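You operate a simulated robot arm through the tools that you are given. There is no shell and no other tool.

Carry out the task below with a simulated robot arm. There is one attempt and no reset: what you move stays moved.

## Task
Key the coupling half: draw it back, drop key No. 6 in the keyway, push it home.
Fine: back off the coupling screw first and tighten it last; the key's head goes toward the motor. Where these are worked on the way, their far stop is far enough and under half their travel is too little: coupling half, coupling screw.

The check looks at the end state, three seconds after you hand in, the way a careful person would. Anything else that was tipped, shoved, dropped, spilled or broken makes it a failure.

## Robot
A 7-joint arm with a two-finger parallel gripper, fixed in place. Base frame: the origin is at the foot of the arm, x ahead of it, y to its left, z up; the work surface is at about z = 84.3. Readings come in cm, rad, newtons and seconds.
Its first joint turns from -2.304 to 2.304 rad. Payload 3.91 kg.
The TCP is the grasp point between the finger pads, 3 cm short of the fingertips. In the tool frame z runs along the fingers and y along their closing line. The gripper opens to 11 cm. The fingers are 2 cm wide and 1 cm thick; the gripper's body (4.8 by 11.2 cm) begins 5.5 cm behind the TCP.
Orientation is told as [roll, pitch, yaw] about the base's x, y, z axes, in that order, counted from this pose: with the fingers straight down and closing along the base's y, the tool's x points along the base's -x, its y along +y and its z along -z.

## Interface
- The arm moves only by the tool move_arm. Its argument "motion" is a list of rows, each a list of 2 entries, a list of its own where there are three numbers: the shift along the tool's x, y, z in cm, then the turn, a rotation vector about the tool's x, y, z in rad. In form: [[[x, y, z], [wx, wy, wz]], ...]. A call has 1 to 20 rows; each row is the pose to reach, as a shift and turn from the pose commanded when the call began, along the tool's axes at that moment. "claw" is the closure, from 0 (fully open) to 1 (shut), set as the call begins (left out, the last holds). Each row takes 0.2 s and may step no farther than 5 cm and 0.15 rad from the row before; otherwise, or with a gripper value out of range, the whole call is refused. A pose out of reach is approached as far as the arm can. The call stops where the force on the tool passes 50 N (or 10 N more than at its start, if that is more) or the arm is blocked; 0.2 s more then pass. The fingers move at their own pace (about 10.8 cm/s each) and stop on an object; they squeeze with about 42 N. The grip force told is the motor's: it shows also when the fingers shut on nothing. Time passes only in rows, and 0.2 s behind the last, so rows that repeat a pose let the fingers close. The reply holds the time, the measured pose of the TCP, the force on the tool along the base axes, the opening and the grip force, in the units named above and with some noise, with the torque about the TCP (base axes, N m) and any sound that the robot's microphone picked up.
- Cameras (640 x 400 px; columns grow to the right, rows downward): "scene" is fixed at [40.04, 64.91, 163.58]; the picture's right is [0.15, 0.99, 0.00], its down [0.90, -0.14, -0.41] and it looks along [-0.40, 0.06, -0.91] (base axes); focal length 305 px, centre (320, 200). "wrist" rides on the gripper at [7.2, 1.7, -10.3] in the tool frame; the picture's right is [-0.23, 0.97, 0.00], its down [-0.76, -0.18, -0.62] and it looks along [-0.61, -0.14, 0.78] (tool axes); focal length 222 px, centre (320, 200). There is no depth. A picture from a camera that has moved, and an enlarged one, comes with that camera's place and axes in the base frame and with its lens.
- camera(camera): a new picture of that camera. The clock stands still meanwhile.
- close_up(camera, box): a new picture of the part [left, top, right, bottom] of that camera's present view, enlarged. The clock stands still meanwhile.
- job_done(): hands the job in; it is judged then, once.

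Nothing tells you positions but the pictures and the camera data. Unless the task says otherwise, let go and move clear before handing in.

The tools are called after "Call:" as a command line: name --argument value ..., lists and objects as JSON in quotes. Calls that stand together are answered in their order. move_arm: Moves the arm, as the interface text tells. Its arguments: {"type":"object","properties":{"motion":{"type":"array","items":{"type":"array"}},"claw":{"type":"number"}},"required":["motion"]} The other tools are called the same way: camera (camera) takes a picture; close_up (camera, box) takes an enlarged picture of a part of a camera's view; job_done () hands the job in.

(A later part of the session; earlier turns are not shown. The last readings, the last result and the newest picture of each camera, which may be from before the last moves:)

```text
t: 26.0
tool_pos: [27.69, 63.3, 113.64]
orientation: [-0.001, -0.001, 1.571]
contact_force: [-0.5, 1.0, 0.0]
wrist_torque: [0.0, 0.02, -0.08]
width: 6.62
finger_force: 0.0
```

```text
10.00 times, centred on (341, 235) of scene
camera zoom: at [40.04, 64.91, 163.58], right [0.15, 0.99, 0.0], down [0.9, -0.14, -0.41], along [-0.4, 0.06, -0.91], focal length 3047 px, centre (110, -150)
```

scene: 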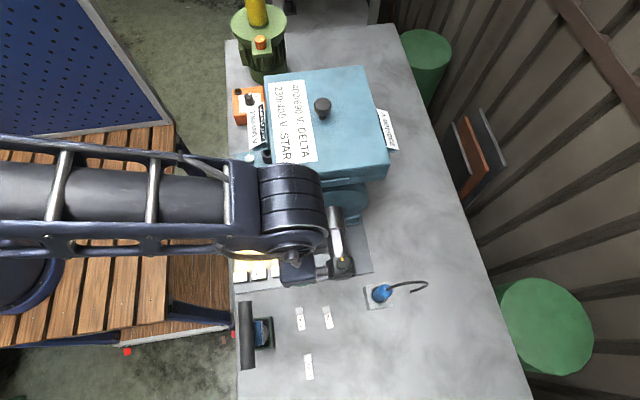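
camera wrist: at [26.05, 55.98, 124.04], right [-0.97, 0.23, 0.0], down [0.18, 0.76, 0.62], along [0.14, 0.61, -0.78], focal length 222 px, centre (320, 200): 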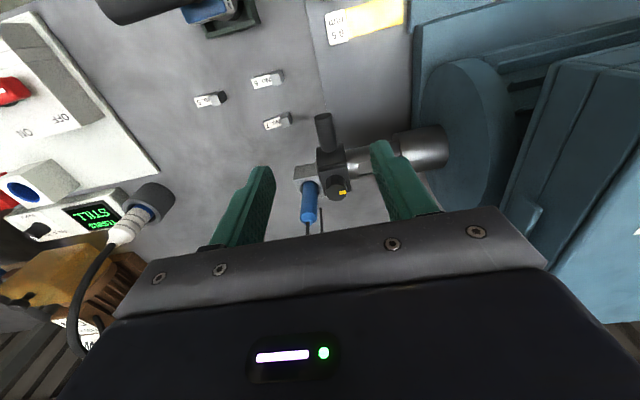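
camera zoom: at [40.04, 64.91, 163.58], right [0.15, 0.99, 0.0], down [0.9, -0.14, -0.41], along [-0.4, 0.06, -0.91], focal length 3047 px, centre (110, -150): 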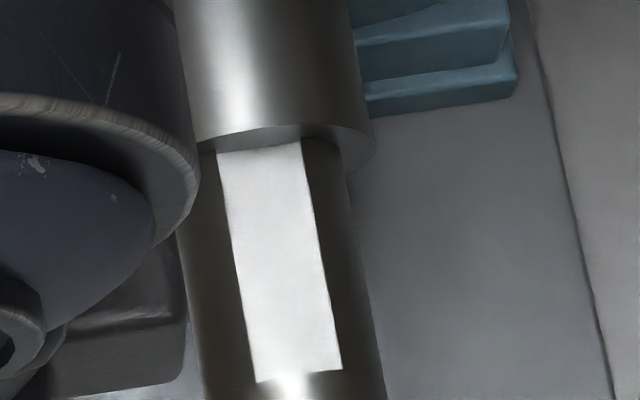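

The full keyway is exposed, running x≈19.25–24.55, 1.9 cm wide, centred on y≈71.4, floor z≈99.0. Key No. 6 is about 5.0 × 1.5 cm and already lies along x, with its head at (33.9, 60.85). I'll turn to yaw π (camera away from the motor) and hover over its head.

Call:
move_arm --motion '[[[0.2, -0.55, 1.2], [0, 0, -0.131]], [[0.4, -1.11, 2.4], [0, 0, -0.262]], [[0.61, -1.66, 3.6], [0, 0, -0.393]], [[0.82, -2.22, 4.8], [0, 0, -0.524]], [[1.02, -2.77, 6.0], [0, 0, -0.655]], [[1.22, -3.33, 7.2], [0, 0, -0.786]], [[1.43, -3.88, 8.4], [0, 0, -0.917]], [[1.63, -4.44, 9.6], [0, 0, -1.048]], [[1.84, -5.0, 10.8], [0, 0, -1.179]], [[2.04, -5.55, 12.0], [0, 0, -1.31]], [[2.25, -6.1, 13.2], [0, 0, -1.441]], [[2.45, -6.66, 14.6], [0, 0, -1.571]]]' --claw 0.6

Call:
camera --camera "wrist"

Call:
camera --camera "scene"

```text
t: 28.6
tool_pos: [34.48, 60.85, 99.18]
orientation: [0.001, -0.001, -3.138]
contact_force: [-0.9, -1.5, 0.6]
wrist_torque: [-0.04, -0.02, -0.02]
width: 4.4
finger_force: 0.1
```

```text
taken
camera wrist: at [41.6, 59.22, 109.55], right [-0.22, -0.97, 0.0], down [-0.76, 0.18, 0.62], along [-0.61, 0.14, -0.78], focal length 222 px, centre (320, 200)
```

wrist: 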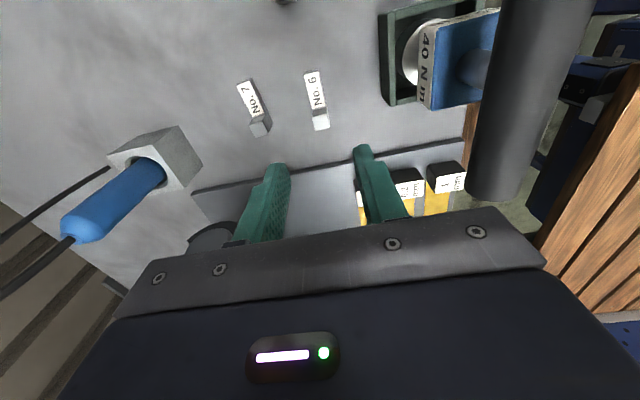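

```text
taken
```

scene: 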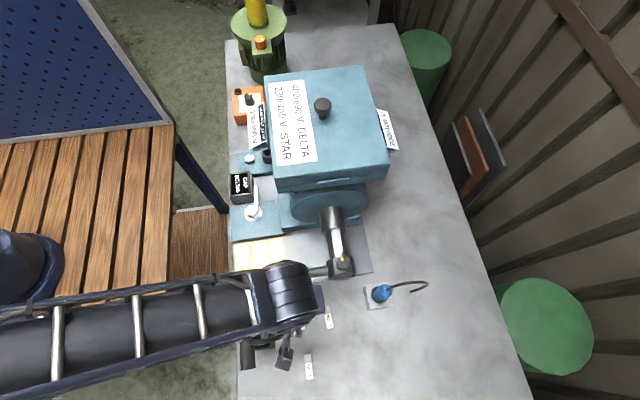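

Hovering above key No. 6. The torque wrench handle at y≈51 is well clear of the gripper. I'll zoom to confirm alignment with the key head.

Call:
close_up --camera "wrist" --box '[270, 60, 370, 140]'

Call:
close_up --camera "scene" --box '[230, 290, 350, 390]'

```text
5.00 times, centred on (320, 100) of wrist
camera zoom: at [41.6, 59.22, 109.55], right [-0.22, -0.97, 0.0], down [-0.76, 0.18, 0.62], along [-0.61, 0.14, -0.78], focal length 1111 px, centre (320, 700)
```

zoom: 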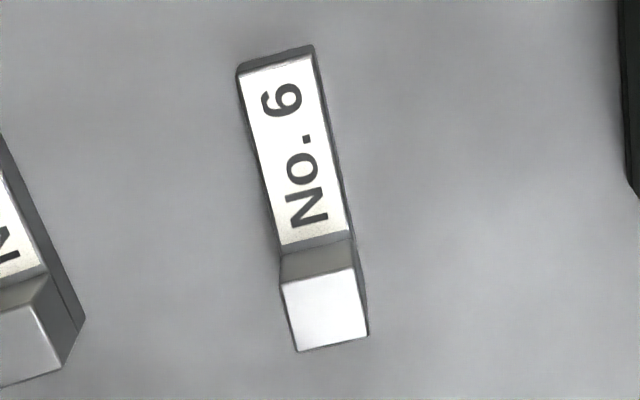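

```text
4.00 times, centred on (290, 340) of scene
camera zoom: at [40.04, 64.91, 163.58], right [0.15, 0.99, 0.0], down [0.9, -0.14, -0.41], along [-0.4, 0.06, -0.91], focal length 1219 px, centre (440, -360)
```

zoom: 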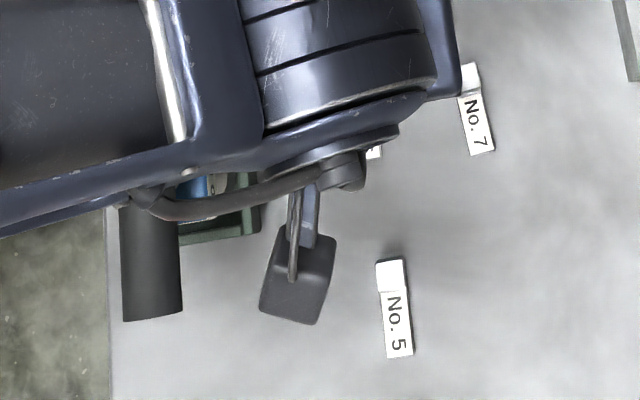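

Key No. 6 is confirmed aligned with the gripper. I'll descend so the fingertips overlap only the upper part of the head.

Call:
move_arm --motion '[[[0, 0, 2.5], [0, 0, 0]], [[0, 0, 5.0], [0, 0, 0]], [[0, 0, 7.5], [0, 0, 0]], [[0, 0, 9.5], [0, 0, 0]], [[0, 0, 10.6], [0, 0, 0]], [[0, 0, 10.6], [0, 0, 0]]]'

Call:
camera --camera "wrist"

```text
t: 30.0
tool_pos: [34.28, 60.86, 88.49]
orientation: [0.002, -0.001, -3.141]
contact_force: [0.6, 0.3, 0.0]
wrist_torque: [0.0, 0.0, -0.01]
width: 4.4
finger_force: 0.0
```

```text
taken
camera wrist: at [41.64, 59.12, 98.99], right [-0.23, -0.97, 0.0], down [-0.76, 0.18, 0.62], along [-0.61, 0.14, -0.78], focal length 222 px, centre (320, 200)
```

wrist: 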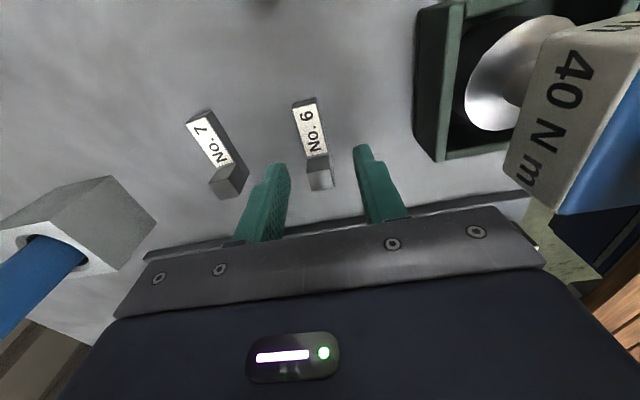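

Call:
close_up --camera "wrist" --box '[250, 90, 410, 220]'

```text
3.08 times, centred on (330, 155) of wrist
camera zoom: at [41.64, 59.12, 98.99], right [-0.23, -0.97, 0.0], down [-0.76, 0.18, 0.62], along [-0.61, 0.14, -0.78], focal length 684 px, centre (289, 338)
```

zoom: 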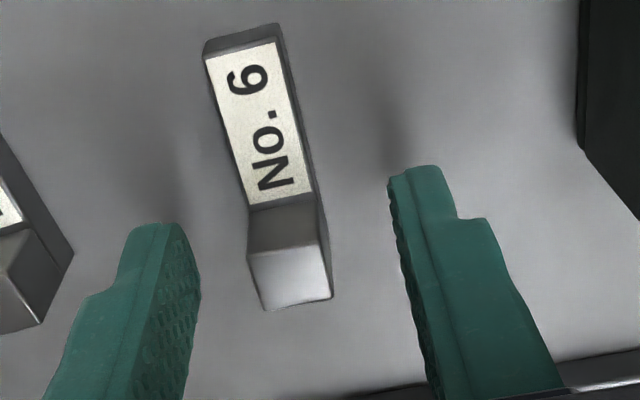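

The fingers are evenly on either side of the head. Closing gently by stages, then checking the hold.

Call:
move_arm --motion '[[[0, 0, 0], [0, 0, 0]], [[0, 0, 0], [0, 0, 0]], [[0, 0, 0], [0, 0, 0]], [[0, 0, 0], [0, 0, 0]]]' --claw 1

Call:
close_up --camera "wrist" --box '[250, 90, 410, 220]'

```text
t: 31.0
tool_pos: [34.38, 60.79, 88.59]
orientation: [-0.001, 0.0, -3.141]
contact_force: [0.9, -0.6, 0.5]
wrist_torque: [-0.02, 0.02, 0.02]
width: 1.49
finger_force: 41.8
```

```text
3.08 times, centred on (330, 155) of wrist
camera zoom: at [41.65, 59.12, 99.01], right [-0.23, -0.97, 0.0], down [-0.76, 0.18, 0.62], along [-0.61, 0.14, -0.78], focal length 684 px, centre (289, 338)
```

zoom: 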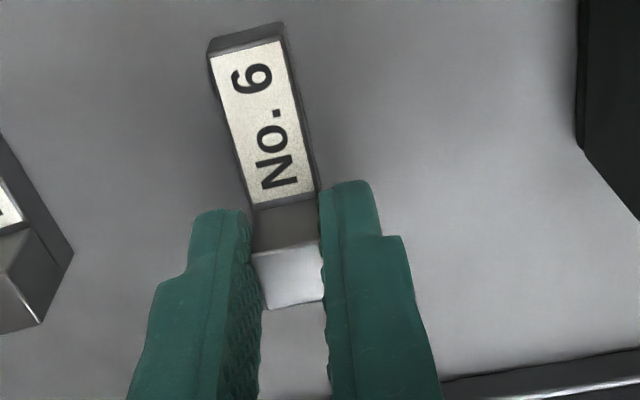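

Gripped at 1.49 cm, matching the key. I'll lift it and check it's held level.

Call:
move_arm --motion '[[[0, 0, -0.5], [0, 0, 0]], [[0, 0, -1.5], [0, 0, 0]], [[0, 0, -3.5], [0, 0, 0]], [[0, 0, -6], [0, 0, 0]], [[0, 0, -9], [0, 0, 0]]]'

Call:
close_up --camera "wrist" --box '[250, 90, 410, 220]'

Call:
close_up --camera "scene" --box '[250, 280, 370, 390]'

```text
t: 32.2
tool_pos: [34.29, 60.65, 97.65]
orientation: [0.001, 0.0, -3.142]
contact_force: [0.1, -0.1, -0.4]
wrist_torque: [-0.01, -0.04, 0.01]
width: 1.52
finger_force: 42.2
```

```text
3.08 times, centred on (330, 155) of wrist
camera zoom: at [41.62, 58.89, 108.0], right [-0.23, -0.97, 0.0], down [-0.76, 0.18, 0.62], along [-0.61, 0.14, -0.78], focal length 684 px, centre (289, 338)
```

zoom: 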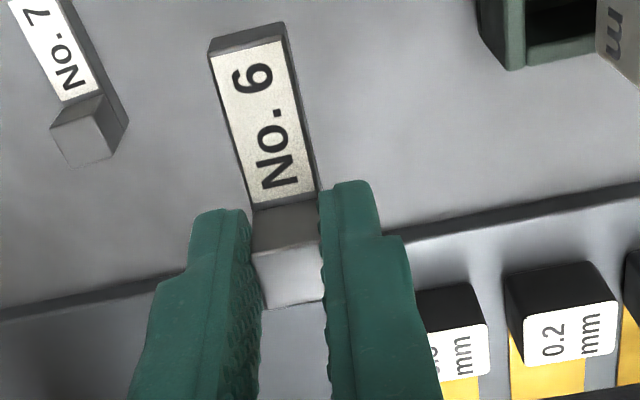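

```text
3.64 times, centred on (310, 335) of scene
camera zoom: at [40.04, 64.91, 163.58], right [0.15, 0.99, 0.0], down [0.9, -0.14, -0.41], along [-0.4, 0.06, -0.91], focal length 1108 px, centre (356, -291)
```

zoom: 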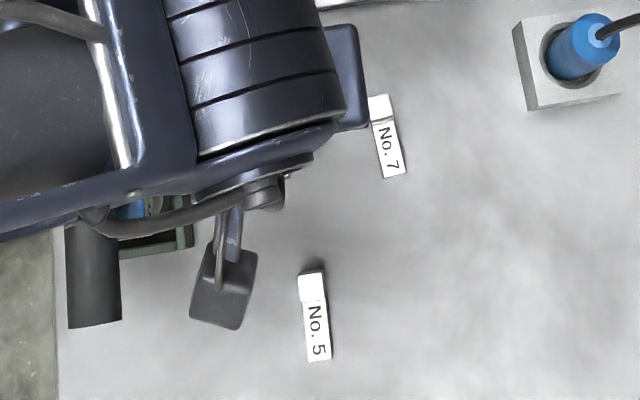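

The key is held level. I'll lift to clear the screw head, then carry it over to hover above the keyway.

Call:
move_arm --motion '[[[0, 0, -4], [0, 0, 0]], [[0, 0, -8], [0, 0, 0]], [[0, 0, -12], [0, 0, 0]], [[0, 0, -14], [0, 0, 0]], [[-1.7, -1.3, -14], [0, 0, 0]], [[-3.4, -2.6, -14], [0, 0, 0]], [[-5.1, -3.9, -14], [0, 0, 0]], [[-6.9, -5.2, -14], [0, 0, 0]], [[-8.6, -6.5, -14], [0, 0, 0]], [[-10.3, -7.9, -14], [0, 0, 0]], [[-12.0, -9.2, -14], [0, 0, 0]], [[-13.75, -10.55, -14], [0, 0, 0]], [[-13.75, -10.55, -14], [0, 0, 0]]]'

Call:
camera --camera "wrist"

Call:
camera --camera "scene"

```text
t: 35.0
tool_pos: [20.62, 71.45, 111.45]
orientation: [0.0, 0.0, -3.142]
contact_force: [0.8, -0.4, -0.2]
wrist_torque: [0.03, 0.0, -0.04]
width: 1.53
finger_force: 42.0
```

```text
taken
camera wrist: at [27.91, 69.75, 121.9], right [-0.23, -0.97, 0.0], down [-0.76, 0.18, 0.62], along [-0.61, 0.14, -0.78], focal length 222 px, centre (320, 200)
```

wrist: 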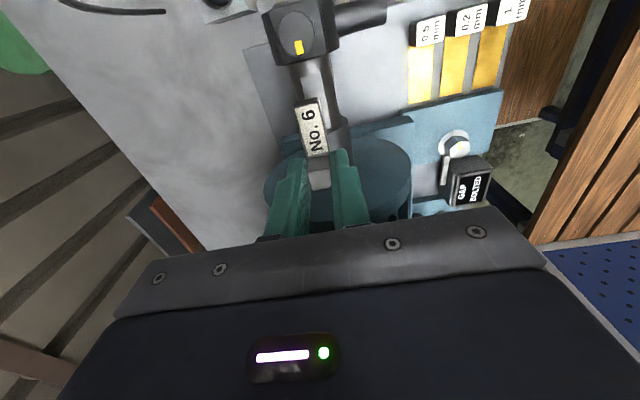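

```text
taken
```

scene: 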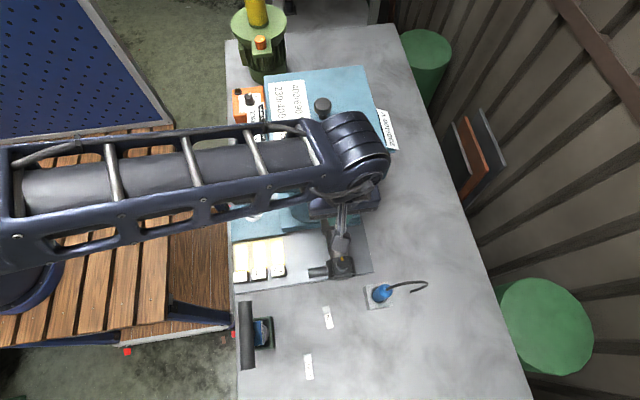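

The key is hovering over the keyway. I'll zoom in from both cameras to check alignment before lowering.

Call:
close_up --camera "wrist" --box '[250, 30, 390, 210]'

Call:
close_up --camera "scene" --box '[290, 170, 400, 280]'

Call:
close_up --camera "scene" --box '[260, 60, 400, 200]'

```text
2.22 times, centred on (320, 120) of wrist
camera zoom: at [27.91, 69.75, 121.9], right [-0.23, -0.97, 0.0], down [-0.76, 0.18, 0.62], along [-0.61, 0.14, -0.78], focal length 494 px, centre (320, 378)
```

zoom: 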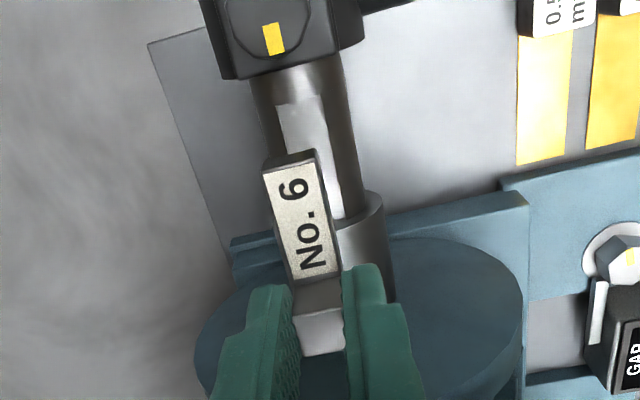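

```text
3.64 times, centred on (345, 225) of scene
camera zoom: at [40.04, 64.91, 163.58], right [0.15, 0.99, 0.0], down [0.9, -0.14, -0.41], along [-0.4, 0.06, -0.91], focal length 1108 px, centre (229, 109)
```

zoom: 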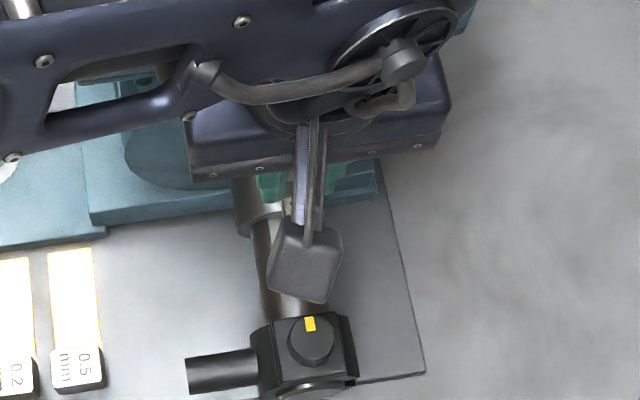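

```text
2.86 times, centred on (330, 130) of scene
camera zoom: at [40.04, 64.91, 163.58], right [0.15, 0.99, 0.0], down [0.9, -0.14, -0.41], along [-0.4, 0.06, -0.91], focal length 870 px, centre (291, 400)
```

zoom: 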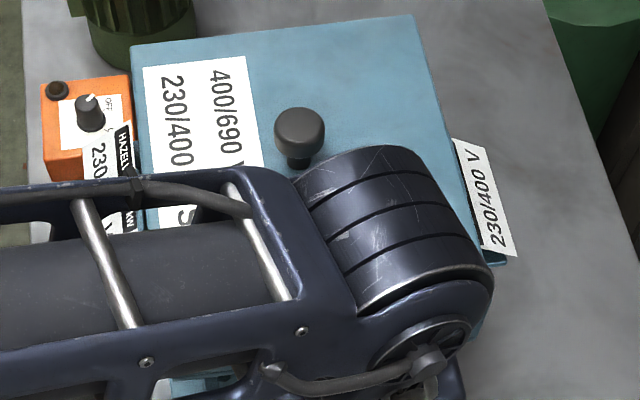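

Key tail at x≈24.42 and y≈71.42, slot x≈19.25–24.57 and y≈71.38, so alignment is within about 0.05 cm. I'll lower to just above the slot and recheck.

Call:
move_arm --motion '[[[-0.03, 0.03, 1.5], [0, 0, 0]], [[-0.05, 0.05, 3.0], [0, 0, 0]], [[-0.05, 0.05, 4.5], [0, 0, 0]], [[-0.05, 0.05, 6.0], [0, 0, 0]], [[-0.05, 0.05, 7.0], [0, 0, 0]], [[-0.05, 0.05, 7.3], [0, 0, 0]], [[-0.05, 0.05, 7.3], [0, 0, 0]]]'

Call:
close_up --camera "wrist" --box '[250, 50, 390, 210]'

Call:
close_up --camera "scene" --box '[290, 170, 400, 280]'

```text
t: 36.6
tool_pos: [20.63, 71.45, 104.24]
orientation: [0.001, -0.001, -3.142]
contact_force: [0.0, 0.3, -0.2]
wrist_torque: [-0.01, 0.02, 0.04]
width: 1.51
finger_force: 41.6
```

```text
2.50 times, centred on (320, 130) of wrist
camera zoom: at [27.89, 69.62, 114.71], right [-0.23, -0.97, 0.0], down [-0.76, 0.18, 0.62], along [-0.61, 0.14, -0.78], focal length 555 px, centre (320, 375)
```

zoom: 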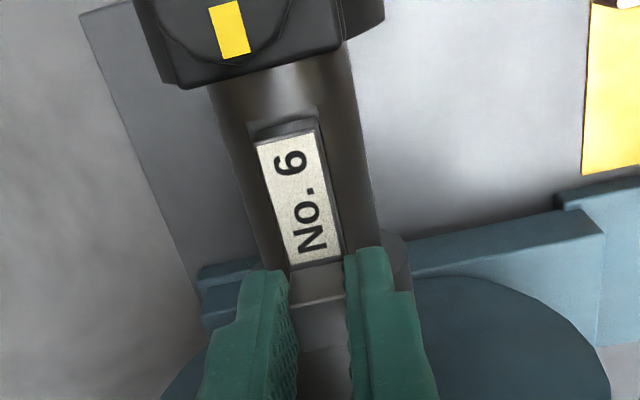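

```text
3.64 times, centred on (345, 225) of scene
camera zoom: at [40.04, 64.91, 163.58], right [0.15, 0.99, 0.0], down [0.9, -0.14, -0.41], along [-0.4, 0.06, -0.91], focal length 1108 px, centre (229, 109)
```

zoom: 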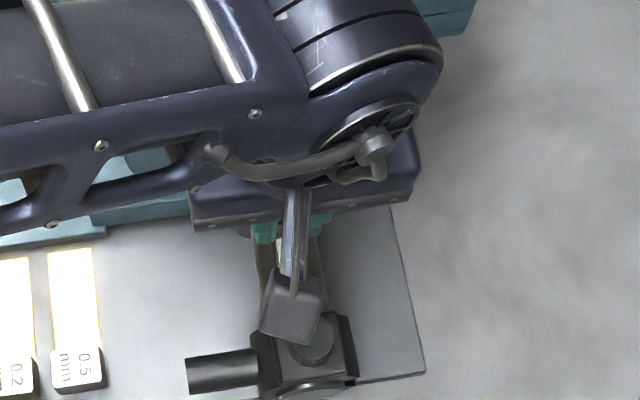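

Call:
close_up --camera "wrist" --box '[285, 85, 345, 170]'

```text
4.71 times, centred on (315, 128) of wrist
camera zoom: at [27.89, 69.62, 114.71], right [-0.23, -0.97, 0.0], down [-0.76, 0.18, 0.62], along [-0.61, 0.14, -0.78], focal length 1045 px, centre (344, 541)
```

zoom: 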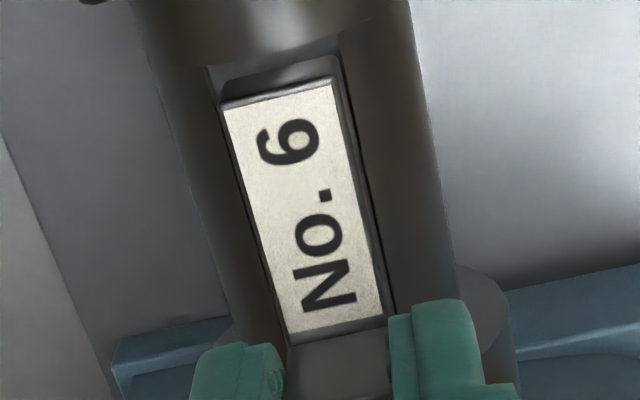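

The key sits about 0.1 cm toward the −y side of the slot, so I'll correct by 0.08 cm and lower in small steps while watching force.

Call:
move_arm --motion '[[[0, -0.08, 0], [0, 0, 0]], [[0, -0.08, 0.2], [0, 0, 0]], [[0, -0.08, 0.4], [0, 0, 0]], [[0, -0.08, 0.6], [0, 0, 0]]]'

Call:
close_up --camera "wrist" --box '[285, 85, 345, 170]'

```text
t: 37.6
tool_pos: [20.64, 71.39, 103.78]
orientation: [-0.001, 0.0, -3.141]
contact_force: [-0.1, -0.3, -0.7]
wrist_torque: [0.0, 0.02, 0.01]
width: 1.52
finger_force: 42.7
```

```text
4.71 times, centred on (315, 128) of wrist
camera zoom: at [27.85, 69.69, 114.11], right [-0.23, -0.97, 0.0], down [-0.76, 0.18, 0.62], along [-0.61, 0.14, -0.78], focal length 1045 px, centre (344, 541)
```

zoom: 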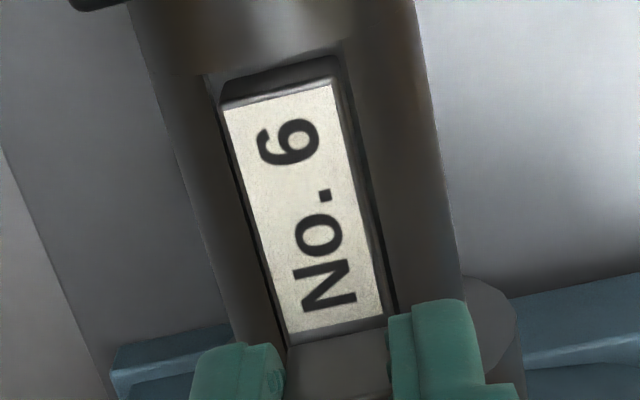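

Centred now within about 0.04 cm. Lowering further until the key seats on the slot floor.

Call:
move_arm --motion '[[[0.03, -0.03, 0.15], [0, 0, 0]], [[0.03, -0.03, 0.3], [0, 0, 0]], [[0.03, -0.03, 0.3], [0, 0, 0]]]'

Call:
close_up --camera "wrist" --box '[285, 85, 345, 170]'

```text
t: 38.4
tool_pos: [20.74, 71.45, 103.48]
orientation: [-0.002, 0.0, -3.141]
contact_force: [-0.2, -1.1, 12.2]
wrist_torque: [-0.07, -0.19, -0.02]
width: 1.51
finger_force: 41.3
```

```text
4.71 times, centred on (315, 128) of wrist
camera zoom: at [27.85, 69.72, 113.9], right [-0.23, -0.97, 0.0], down [-0.76, 0.18, 0.62], along [-0.61, 0.14, -0.78], focal length 1045 px, centre (344, 541)
```

zoom: 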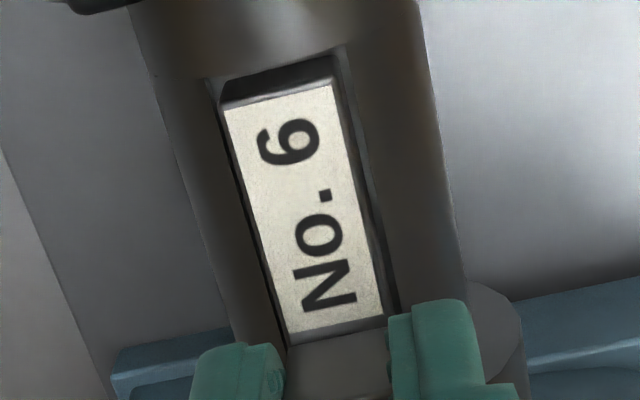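

There's 12 N of upward contact with the key bottom near z≈99.15. I'll zoom very closely to see whether it is seated in the slot.

Call:
close_up --camera "wrist" --box '[300, 92, 325, 110]'

Call:
close_up --camera "wrist" --box '[310, 100, 345, 155]'

Call:
close_up --camera "scene" --box '[310, 215, 370, 265]'

```text
16.00 times, centred on (312, 101) of wrist
camera zoom: at [27.85, 69.72, 113.9], right [-0.23, -0.97, 0.0], down [-0.76, 0.18, 0.62], along [-0.61, 0.14, -0.78], focal length 3554 px, centre (440, 1784)
```

zoom: 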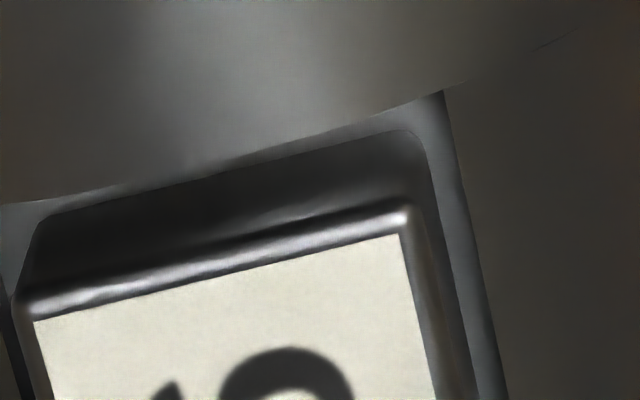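

```text
7.27 times, centred on (328, 128) of wrist
camera zoom: at [27.85, 69.72, 113.9], right [-0.23, -0.97, 0.0], down [-0.76, 0.18, 0.62], along [-0.61, 0.14, -0.78], focal length 1615 px, centre (266, 727)
```

zoom: 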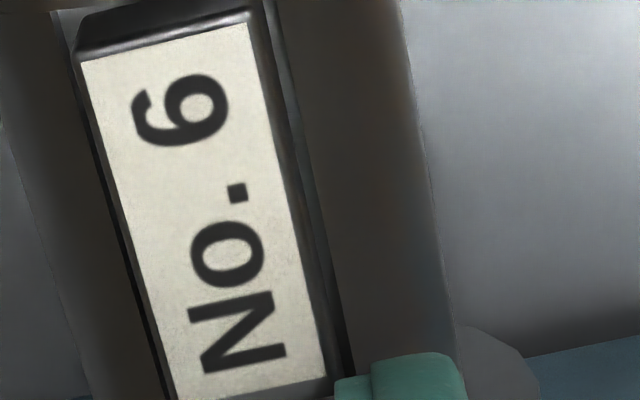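

```text
8.00 times, centred on (340, 240) of scene
camera zoom: at [40.04, 64.91, 163.58], right [0.15, 0.99, 0.0], down [0.9, -0.14, -0.41], along [-0.4, 0.06, -0.91], focal length 2437 px, centre (160, -120)
```

zoom: 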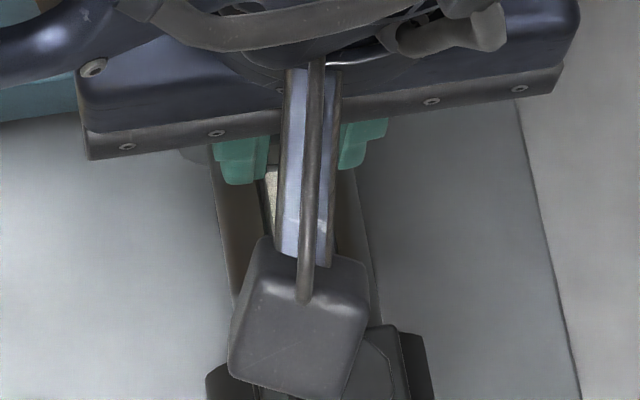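

The gaps around the key all lie inside the slot edges, and the slot floor is visible at its foot, so it is seated. I'll ease the pressure, open, and lift straight away.

Call:
move_arm --motion '[[[0, 0, -0.04], [0, 0, 0]], [[0, 0, -0.04], [0, 0, 0]]]'

Call:
move_arm --motion '[[[0, 0, 0], [0, 0, 0]], [[0, 0, 0], [0, 0, 0]], [[0, 0, -0.5], [0, 0, 0]], [[0, 0, -2], [0, 0, 0]], [[0, 0, -5], [0, 0, 0]], [[0, 0, -9], [0, 0, 0]]]' --claw 0.6

Call:
camera --camera "wrist"

Call:
close_up --camera "wrist" --box '[270, 40, 370, 200]'

```text
t: 39.0
tool_pos: [20.53, 71.41, 103.54]
orientation: [0.0, 0.0, -3.142]
contact_force: [0.9, 3.4, 11.1]
wrist_torque: [0.17, -0.11, 0.04]
width: 1.49
finger_force: 42.4
```

```text
t: 40.4
tool_pos: [20.66, 71.43, 112.4]
orientation: [0.0, 0.0, -3.141]
contact_force: [0.5, 0.2, 1.0]
wrist_torque: [0.01, -0.01, 0.03]
width: 4.4
finger_force: 0.0
```

```text
taken
camera wrist: at [27.87, 69.69, 122.85], right [-0.23, -0.97, 0.0], down [-0.76, 0.18, 0.62], along [-0.61, 0.14, -0.78], focal length 222 px, centre (320, 200)
```

wrist: 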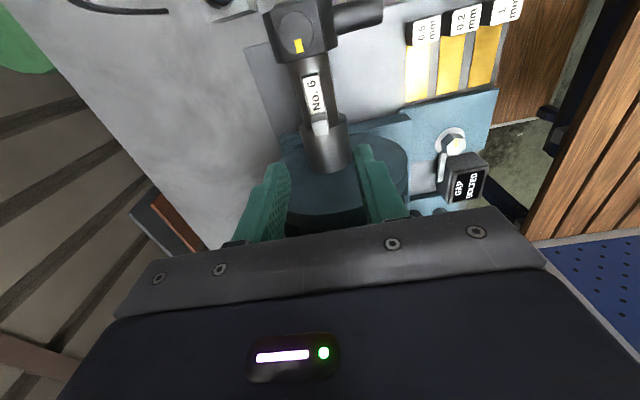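

```text
2.50 times, centred on (320, 120) of wrist
camera zoom: at [27.87, 69.69, 122.85], right [-0.23, -0.97, 0.0], down [-0.76, 0.18, 0.62], along [-0.61, 0.14, -0.78], focal length 555 px, centre (320, 400)
```

zoom: 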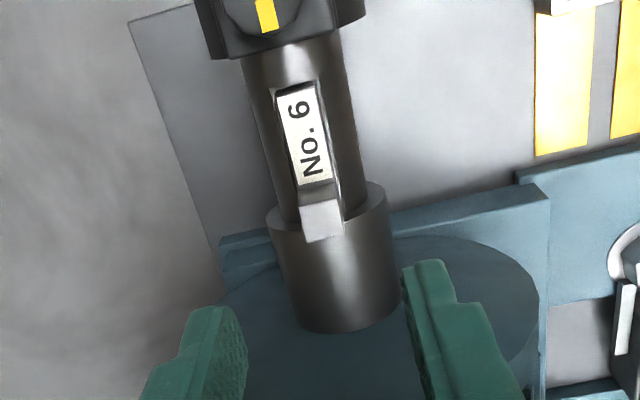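

The key is released and sitting in the keyway with its head toward the motor. A closer look to check the seating.

Call:
close_up --camera "wrist" --box '[295, 65, 345, 145]'

Call:
close_up --camera "scene" --box '[305, 205, 375, 275]'

```text
5.00 times, centred on (320, 105) of wrist
camera zoom: at [27.87, 69.69, 122.85], right [-0.23, -0.97, 0.0], down [-0.76, 0.18, 0.62], along [-0.61, 0.14, -0.78], focal length 1111 px, centre (320, 675)
```

zoom: 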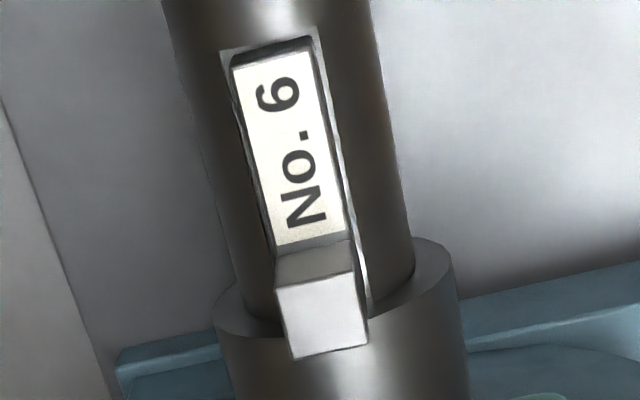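

```text
5.71 times, centred on (340, 240) of scene
camera zoom: at [40.04, 64.91, 163.58], right [0.15, 0.99, 0.0], down [0.9, -0.14, -0.41], along [-0.4, 0.06, -0.91], focal length 1741 px, centre (206, -29)
```

zoom: 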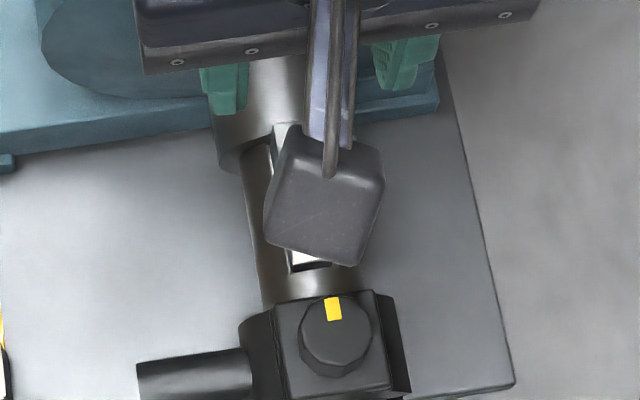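

The key is cleanly in the slot. Next I'll turn back to yaw π/2 and move above the stub, now at (27.6, 66.3), to push the coupling half home.

Call:
move_arm --motion '[[[0.58, 0.42, 0], [0, 0, 0.131]], [[1.16, 0.85, 0], [0, 0, 0.262]], [[1.74, 1.27, 0], [0, 0, 0.393]], [[2.32, 1.7, 0.1], [0, 0, 0.524]], [[2.9, 2.12, 0.3], [0, 0, 0.655]], [[3.48, 2.55, 0.5], [0, 0, 0.786]], [[4.05, 2.97, 0.7], [0, 0, 0.917]], [[4.63, 3.4, 0.9], [0, 0, 1.048]], [[5.2, 3.82, 1.1], [0, 0, 1.179]], [[5.8, 4.25, 1.3], [0, 0, 1.31]], [[6.4, 4.67, 1.5], [0, 0, 1.441]], [[6.95, 5.1, 1.7], [0, 0, 1.571]]]' --claw 0.4

Call:
camera --camera "wrist"

Call:
close_up --camera "scene" --box '[295, 195, 385, 285]'

```text
t: 43.0
tool_pos: [27.54, 66.3, 110.86]
orientation: [0.0, 0.001, 1.57]
contact_force: [0.2, 0.4, -0.1]
wrist_torque: [0.0, 0.0, 0.01]
width: 6.58
finger_force: 0.1
```

```text
taken
camera wrist: at [25.83, 59.0, 121.2], right [-0.97, 0.23, 0.0], down [0.18, 0.76, 0.62], along [0.14, 0.61, -0.78], focal length 222 px, centre (320, 200)
```

wrist: 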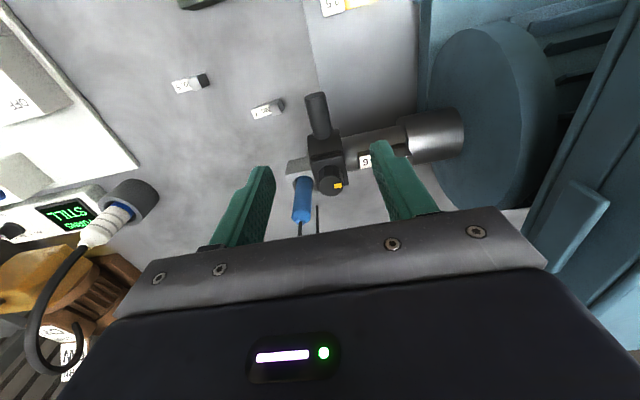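

```text
4.44 times, centred on (340, 240) of scene
camera zoom: at [40.04, 64.91, 163.58], right [0.15, 0.99, 0.0], down [0.9, -0.14, -0.41], along [-0.4, 0.06, -0.91], focal length 1354 px, centre (231, 22)
```

zoom: 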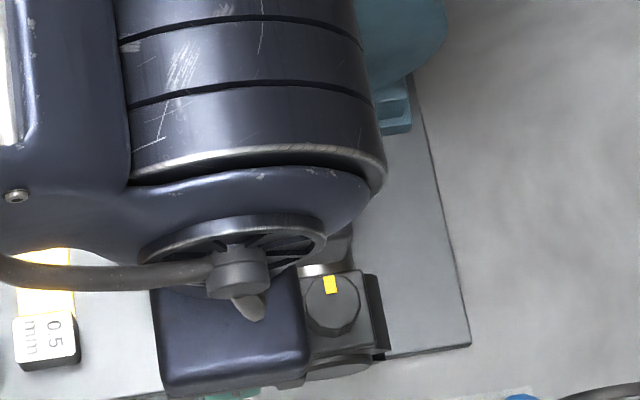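

The stub is framed just as it was last time, so I'm aligned. Going down and closing.

Call:
move_arm --motion '[[[0, 0, 3], [0, 0, 0]], [[0, 0, 6], [0, 0, 0]], [[0, 0, 9], [0, 0, 0]], [[0, 0, 11.5], [0, 0, 0]], [[0, 0, 13.1], [0, 0, 0]], [[0, 0, 13.1], [0, 0, 0]]]'

Call:
move_arm --motion '[[[0, 0, 0], [0, 0, 0]], [[0, 0, 0], [0, 0, 0]], [[0, 0, 0], [0, 0, 0]]]' --claw 1

```text
t: 44.4
tool_pos: [27.57, 66.22, 97.7]
orientation: [0.0, 0.0, 1.57]
contact_force: [0.4, -0.2, 0.7]
wrist_torque: [0.01, 0.01, 0.03]
width: 6.6
finger_force: 0.1
```

```text
t: 45.2
tool_pos: [27.57, 66.13, 97.68]
orientation: [0.001, 0.001, 1.57]
contact_force: [-0.3, 0.2, -1.7]
wrist_torque: [0.14, -0.03, -0.03]
width: 2.17
finger_force: 44.9
```

The stub is gripped. I'll push toward the motor in small steps and check force as the bore meets the key.

Call:
move_arm --motion '[[[0, 0.2, 0], [0, 0, 0]], [[0, 0.4, 0], [0, 0, 0]], [[0, 0.6, 0], [0, 0, 0]], [[0, 0.8, 0], [0, 0, 0]], [[0, 1.0, 0], [0, 0, 0]], [[0, 1.2, 0], [0, 0, 0]], [[0, 1.4, 0], [0, 0, 0]]]'

Call:
close_up --camera "scene" --box '[295, 195, 385, 285]'

Call:
close_up --camera "wrist" --box '[260, 100, 460, 230]'

```text
t: 46.8
tool_pos: [26.1, 66.27, 97.8]
orientation: [0.001, -0.001, 1.57]
contact_force: [1.7, -31.1, 20.7]
wrist_torque: [-0.33, 0.01, -0.08]
width: 2.16
finger_force: 45.0
```

```text
4.44 times, centred on (340, 240) of scene
camera zoom: at [40.04, 64.91, 163.58], right [0.15, 0.99, 0.0], down [0.9, -0.14, -0.41], along [-0.4, 0.06, -0.91], focal length 1354 px, centre (231, 22)
```

zoom: 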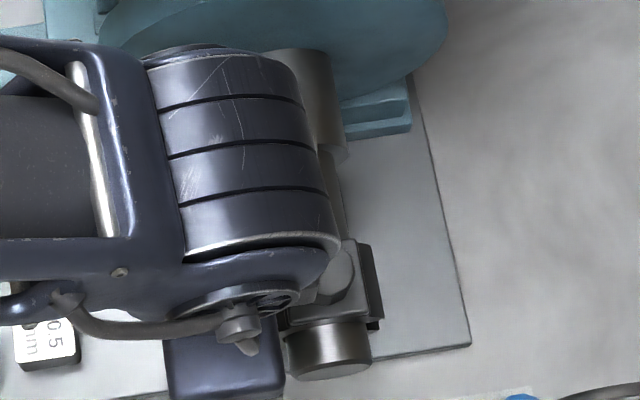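

```text
3.08 times, centred on (360, 165) of wrist
camera zoom: at [24.47, 58.91, 108.11], right [-0.97, 0.23, 0.0], down [0.18, 0.76, 0.62], along [0.14, 0.61, -0.78], focal length 684 px, centre (197, 308)
```

zoom: 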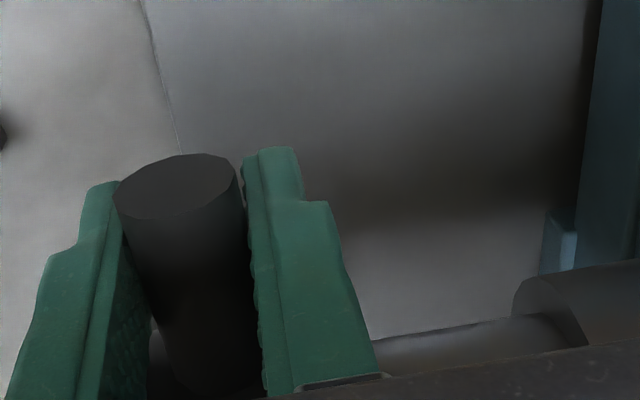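

The half is sliding freely in x, but there's a sideways load of −31 N in y and 21 N in z. I'll relieve it before continuing.

Call:
move_arm --motion '[[[0.1, 0, -0.06], [0, 0, 0]], [[0.1, 0, -0.06], [0, 0, 0]]]'

```text
t: 47.4
tool_pos: [26.12, 66.11, 97.65]
orientation: [0.0, -0.001, 1.569]
contact_force: [-1.0, -20.2, 9.4]
wrist_torque: [0.16, 0.0, -0.03]
width: 2.15
finger_force: 45.0
```

Call:
move_arm --motion '[[[0.08, 0.2, -0.04], [0, 0, 0]], [[0.1, 0.4, -0.04], [0, 0, 0]], [[0.1, 0.6, -0.04], [0, 0, 0]], [[0.1, 0.8, -0.04], [0, 0, 0]], [[0.1, 1.0, -0.04], [0, 0, 0]]]'

Call:
close_up --camera "scene" --box '[295, 195, 385, 285]'

```text
t: 48.6
tool_pos: [25.15, 66.17, 97.64]
orientation: [-0.001, -0.002, 1.569]
contact_force: [1.7, 25.5, -2.4]
wrist_torque: [0.13, 0.03, -0.06]
width: 2.13
finger_force: 44.8
```

```text
4.44 times, centred on (340, 240) of scene
camera zoom: at [40.04, 64.91, 163.58], right [0.15, 0.99, 0.0], down [0.9, -0.14, -0.41], along [-0.4, 0.06, -0.91], focal length 1354 px, centre (231, 22)
```

zoom: 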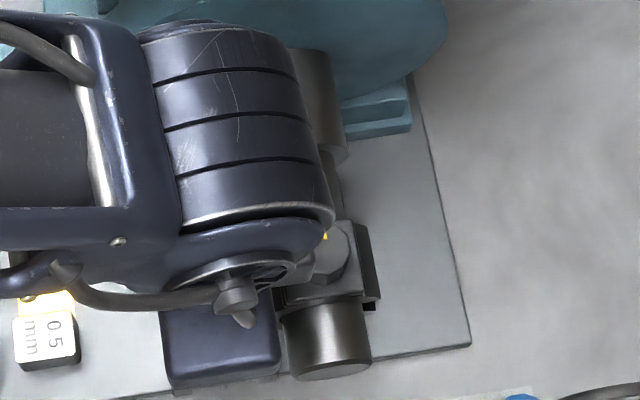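

No x resistance as it passes over the key. Continuing toward home.

Call:
move_arm --motion '[[[-0.06, 0.2, 0], [0, 0, 0]], [[-0.08, 0.4, 0], [0, 0, 0]], [[-0.08, 0.6, 0], [0, 0, 0]], [[-0.08, 0.8, 0], [0, 0, 0]], [[-0.08, 1.0, 0], [0, 0, 0]]]'

Call:
move_arm --motion '[[[0, 0.2, 0], [0, 0, 0]], [[0, 0.4, 0], [0, 0, 0]], [[0, 0.6, 0], [0, 0, 0]], [[0, 0.8, 0], [0, 0, 0]]]'

Call:
close_up --camera "scene" --box '[295, 195, 385, 285]'

```text
t: 49.8
tool_pos: [24.28, 66.19, 97.75]
orientation: [-0.001, -0.001, 1.571]
contact_force: [1.3, 16.2, 2.4]
wrist_torque: [-0.6, 0.0, -0.12]
width: 2.14
finger_force: 44.7
```

```text
t: 50.8
tool_pos: [23.41, 66.15, 97.59]
orientation: [-0.001, 0.001, 1.57]
contact_force: [1.6, 5.6, 4.3]
wrist_torque: [-0.21, 0.0, -0.02]
width: 2.2
finger_force: 44.7
```

```text
4.44 times, centred on (340, 240) of scene
camera zoom: at [40.04, 64.91, 163.58], right [0.15, 0.99, 0.0], down [0.9, -0.14, -0.41], along [-0.4, 0.06, -0.91], focal length 1354 px, centre (231, 22)
```

zoom: 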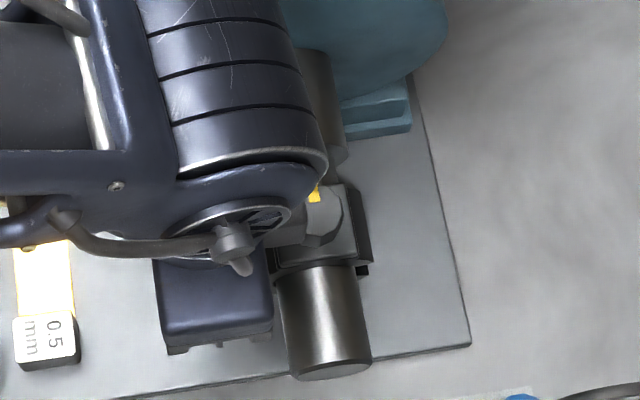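

Almost home, at 23.4 versus the original 23.1. I'll push the last bit until it comes up against the stop.

Call:
move_arm --motion '[[[0, 0.1, 0], [0, 0, 0]], [[0, 0.2, 0], [0, 0, 0]], [[0, 0.3, 0], [0, 0, 0]], [[0, 0.4, 0], [0, 0, 0]], [[0, 0.5, 0], [0, 0, 0]]]'

```text
t: 52.0
tool_pos: [23.06, 66.14, 97.69]
orientation: [-0.001, 0.002, 1.568]
contact_force: [23.1, -5.3, 9.1]
wrist_torque: [-0.65, -0.17, 0.08]
width: 2.16
finger_force: 44.6
```

A +23 N reading at x≈23.06 means it's back home against its stop. I'll ease off slightly within the elastic range, open and rise.

Call:
move_arm --motion '[[[0, -0.06, 0], [0, 0, 0]], [[0, -0.06, 0], [0, 0, 0]]]'

Call:
move_arm --motion '[[[0, 0, 0], [0, 0, 0]], [[0, 0, 0], [0, 0, 0]], [[0, 0, -3], [0, 0, 0]], [[0, 0, -6], [0, 0, 0]], [[0, 0, -9], [0, 0, 0]], [[1.5, 0, -13], [0, 0, 0]], [[3.5, 0, -15], [0, 0, 0]]]' --claw 0.4

Call:
camera --camera "wrist"

Call:
close_up --camera "scene" --box '[305, 195, 375, 265]'

Call:
close_up --camera "wrist" --box '[280, 110, 430, 210]'

```text
t: 52.6
tool_pos: [23.02, 66.18, 97.64]
orientation: [0.001, 0.0, 1.569]
contact_force: [33.3, -5.2, 11.7]
wrist_torque: [-0.67, -0.13, -0.09]
width: 2.14
finger_force: 44.8
```

```text
t: 54.2
tool_pos: [22.98, 62.71, 112.64]
orientation: [0.0, 0.0, 1.571]
contact_force: [0.2, -0.1, 0.6]
wrist_torque: [-0.04, 0.0, 0.03]
width: 6.62
finger_force: 0.3
```

```text
taken
camera wrist: at [21.2, 55.38, 123.1], right [-0.97, 0.23, 0.0], down [0.18, 0.76, 0.62], along [0.14, 0.61, -0.78], focal length 222 px, centre (320, 200)
```

wrist: 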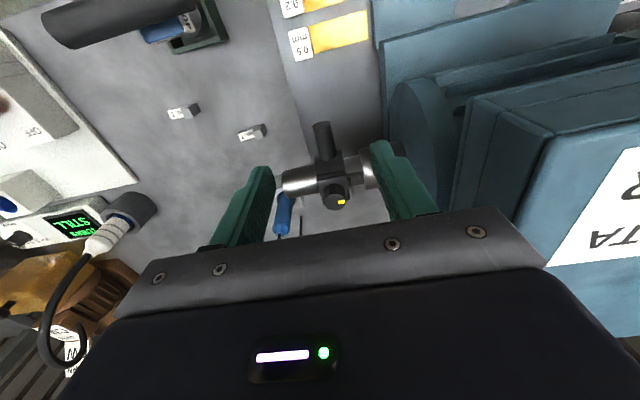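

```text
5.71 times, centred on (340, 230) of scene
camera zoom: at [40.04, 64.91, 163.58], right [0.15, 0.99, 0.0], down [0.9, -0.14, -0.41], along [-0.4, 0.06, -0.91], focal length 1741 px, centre (206, 29)
```

zoom: 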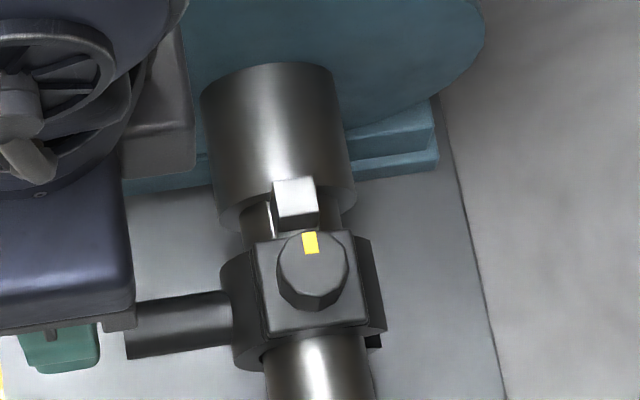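

```text
4.00 times, centred on (355, 160) of wrist
camera zoom: at [21.2, 55.38, 123.1], right [-0.97, 0.23, 0.0], down [0.18, 0.76, 0.62], along [0.14, 0.61, -0.78], focal length 888 px, centre (180, 360)
```

zoom: 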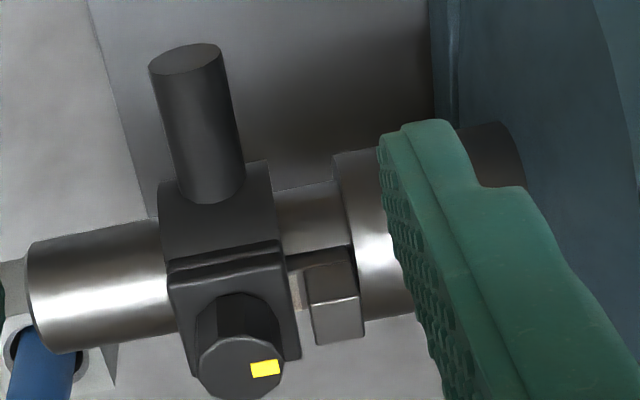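

The coupling half is home over the key, with the key's head in the gap beside the hub. Last is the screw: I'll move above it at yaw≈3.1 so the closing fingers stay clear of the key head, then turn clockwise.

Call:
move_arm --motion '[[[-0.79, 0, 0], [0, 0, -0.139]], [[-1.58, 0, 0], [0, 0, -0.278]], [[-2.36, 0, 0], [0, 0, -0.417]], [[-3.15, 0, 0.1], [0, 0, -0.556]], [[-3.94, -0.02, 0.1], [0, 0, -0.695]], [[-4.73, -0.04, 0.2], [0, 0, -0.834]], [[-5.52, -0.06, 0.2], [0, 0, -0.973]], [[-6.3, -0.08, 0.3], [0, 0, -1.112]], [[-7.1, -0.1, 0.3], [0, 0, -1.251]], [[-7.9, -0.1, 0.4], [0, 0, -1.39]], [[-8.67, -0.1, 0.5], [0, 0, -1.53]], [[-8.67, -0.1, 0.5], [0, 0, -1.53]]]' --claw 0.4

Call:
close_up --camera "wrist" --box '[270, 80, 370, 170]'

Call:
camera --camera "wrist"

```text
t: 56.8
tool_pos: [23.07, 71.41, 112.27]
orientation: [-0.001, -0.001, 3.102]
contact_force: [-0.2, -0.6, 0.8]
wrist_torque: [0.04, 0.01, 0.01]
width: 6.58
finger_force: 0.1
```

```text
4.44 times, centred on (320, 125) of wrist
camera zoom: at [30.18, 69.4, 122.7], right [-0.27, -0.96, 0.0], down [-0.75, 0.21, 0.62], along [-0.6, 0.17, -0.78], focal length 987 px, centre (320, 533)
```

zoom: 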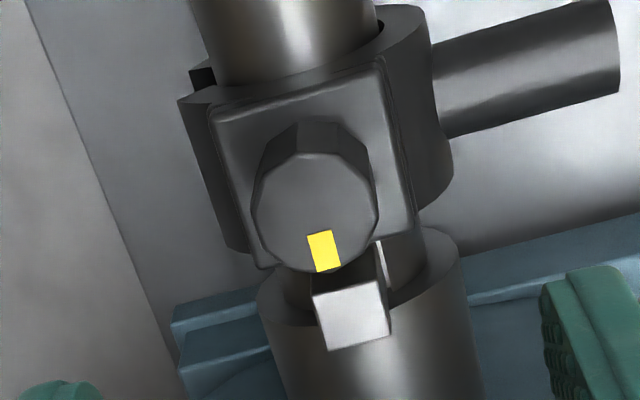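

```text
taken
camera wrist: at [30.18, 69.4, 122.7], right [-0.27, -0.96, 0.0], down [-0.75, 0.21, 0.62], along [-0.6, 0.17, -0.78], focal length 222 px, centre (320, 200)
```

wrist: 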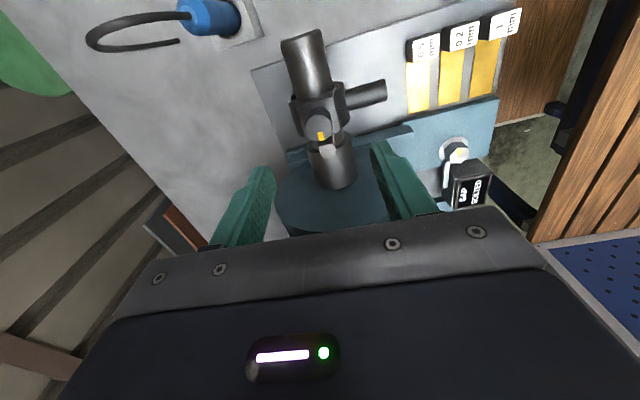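

The screw head is under the gripper to within about 0.1 cm. I'll go down with tips just above the key head's top level and close on the knob.

Call:
move_arm --motion '[[[0, -0.03, 2.0], [0, 0, 0]], [[0, -0.03, 4.0], [0, 0, 0]], [[0, -0.03, 6.0], [0, 0, 0]], [[0, -0.03, 7.1], [0, 0, 0]], [[0, -0.03, 7.1], [0, 0, 0]]]'

Call:
move_arm --motion '[[[0, 0, 0], [0, 0, 0]], [[0, 0, 0], [0, 0, 0]], [[0, 0, 0], [0, 0, 0]]]' --claw 1

Call:
close_up --camera "wrist" --box '[200, 60, 440, 220]'

```text
t: 58.0
tool_pos: [22.91, 71.37, 105.02]
orientation: [0.0, 0.0, 3.101]
contact_force: [0.3, 0.6, -0.2]
wrist_torque: [-0.04, 0.03, 0.04]
width: 6.58
finger_force: 0.1
```

```text
t: 58.8
tool_pos: [23.09, 71.43, 105.18]
orientation: [-0.002, 0.0, 3.101]
contact_force: [2.0, 20.8, -2.4]
wrist_torque: [0.55, 0.12, 0.01]
width: 2.43
finger_force: 44.9
```

```text
2.50 times, centred on (320, 140) of wrist
camera zoom: at [30.24, 69.44, 115.47], right [-0.27, -0.96, 0.0], down [-0.75, 0.21, 0.62], along [-0.6, 0.17, -0.78], focal length 555 px, centre (320, 350)
```

zoom: 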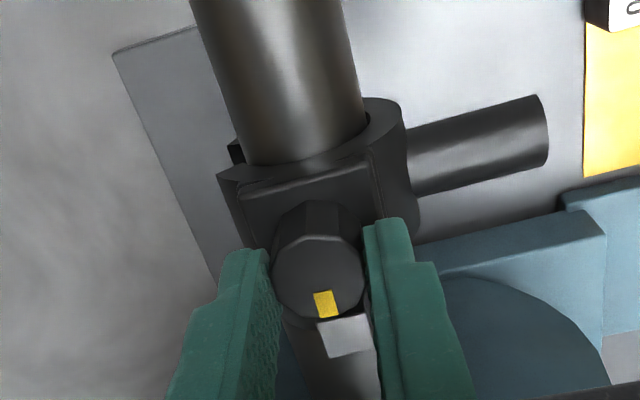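

Gripped, but the fingertip height over the key head is thin on margin. I'll reopen slightly, rise 0.2 cm, recentre in y and regrip.

Call:
move_arm --motion '[[[0, 0, 0], [0, 0, 0]], [[0, -0.04, -0.2], [0, 0, 0]], [[0, -0.04, -0.2], [0, 0, 0]]]' --claw 0.65

Call:
move_arm --motion '[[[0, 0, 0], [0, 0, 0]], [[0, 0, 0], [0, 0, 0]], [[0, 0, 0], [0, 0, 0]]]' --claw 1

```text
t: 59.6
tool_pos: [23.02, 71.37, 105.27]
orientation: [0.0, 0.0, 3.101]
contact_force: [-0.4, 0.4, 0.2]
wrist_torque: [-0.01, 0.0, 0.02]
width: 3.86
finger_force: 0.0
```

```text
t: 60.4
tool_pos: [23.01, 71.38, 105.44]
orientation: [0.0, 0.0, 3.103]
contact_force: [1.5, 17.1, 0.3]
wrist_torque: [0.44, 0.21, 0.04]
width: 2.43
finger_force: 45.2
```

Call:
move_arm --motion '[[[0, -0.06, 0], [0, 0, 0]], [[0, -0.06, 0], [0, 0, 0.1]], [[0, -0.06, 0], [0, 0, 0.2]], [[0, -0.06, 0], [0, 0, 0.3]], [[0, -0.06, 0], [0, 0, 0.4]]]'

Call:
close_up --camera "wrist" --box '[200, 60, 440, 220]'

```text
t: 61.6
tool_pos: [22.91, 71.61, 105.34]
orientation: [0.002, 0.0, 2.702]
contact_force: [1.5, 1.5, -8.8]
wrist_torque: [0.05, -0.14, 0.02]
width: 2.45
finger_force: 45.6
```

```text
2.50 times, centred on (320, 140) of wrist
camera zoom: at [28.88, 66.88, 115.71], right [-0.62, -0.78, 0.0], down [-0.61, 0.49, 0.62], along [-0.49, 0.39, -0.78], focal length 555 px, centre (320, 350)
```

zoom: 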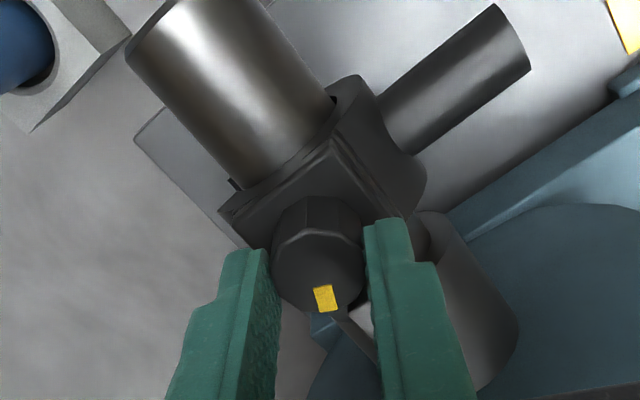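

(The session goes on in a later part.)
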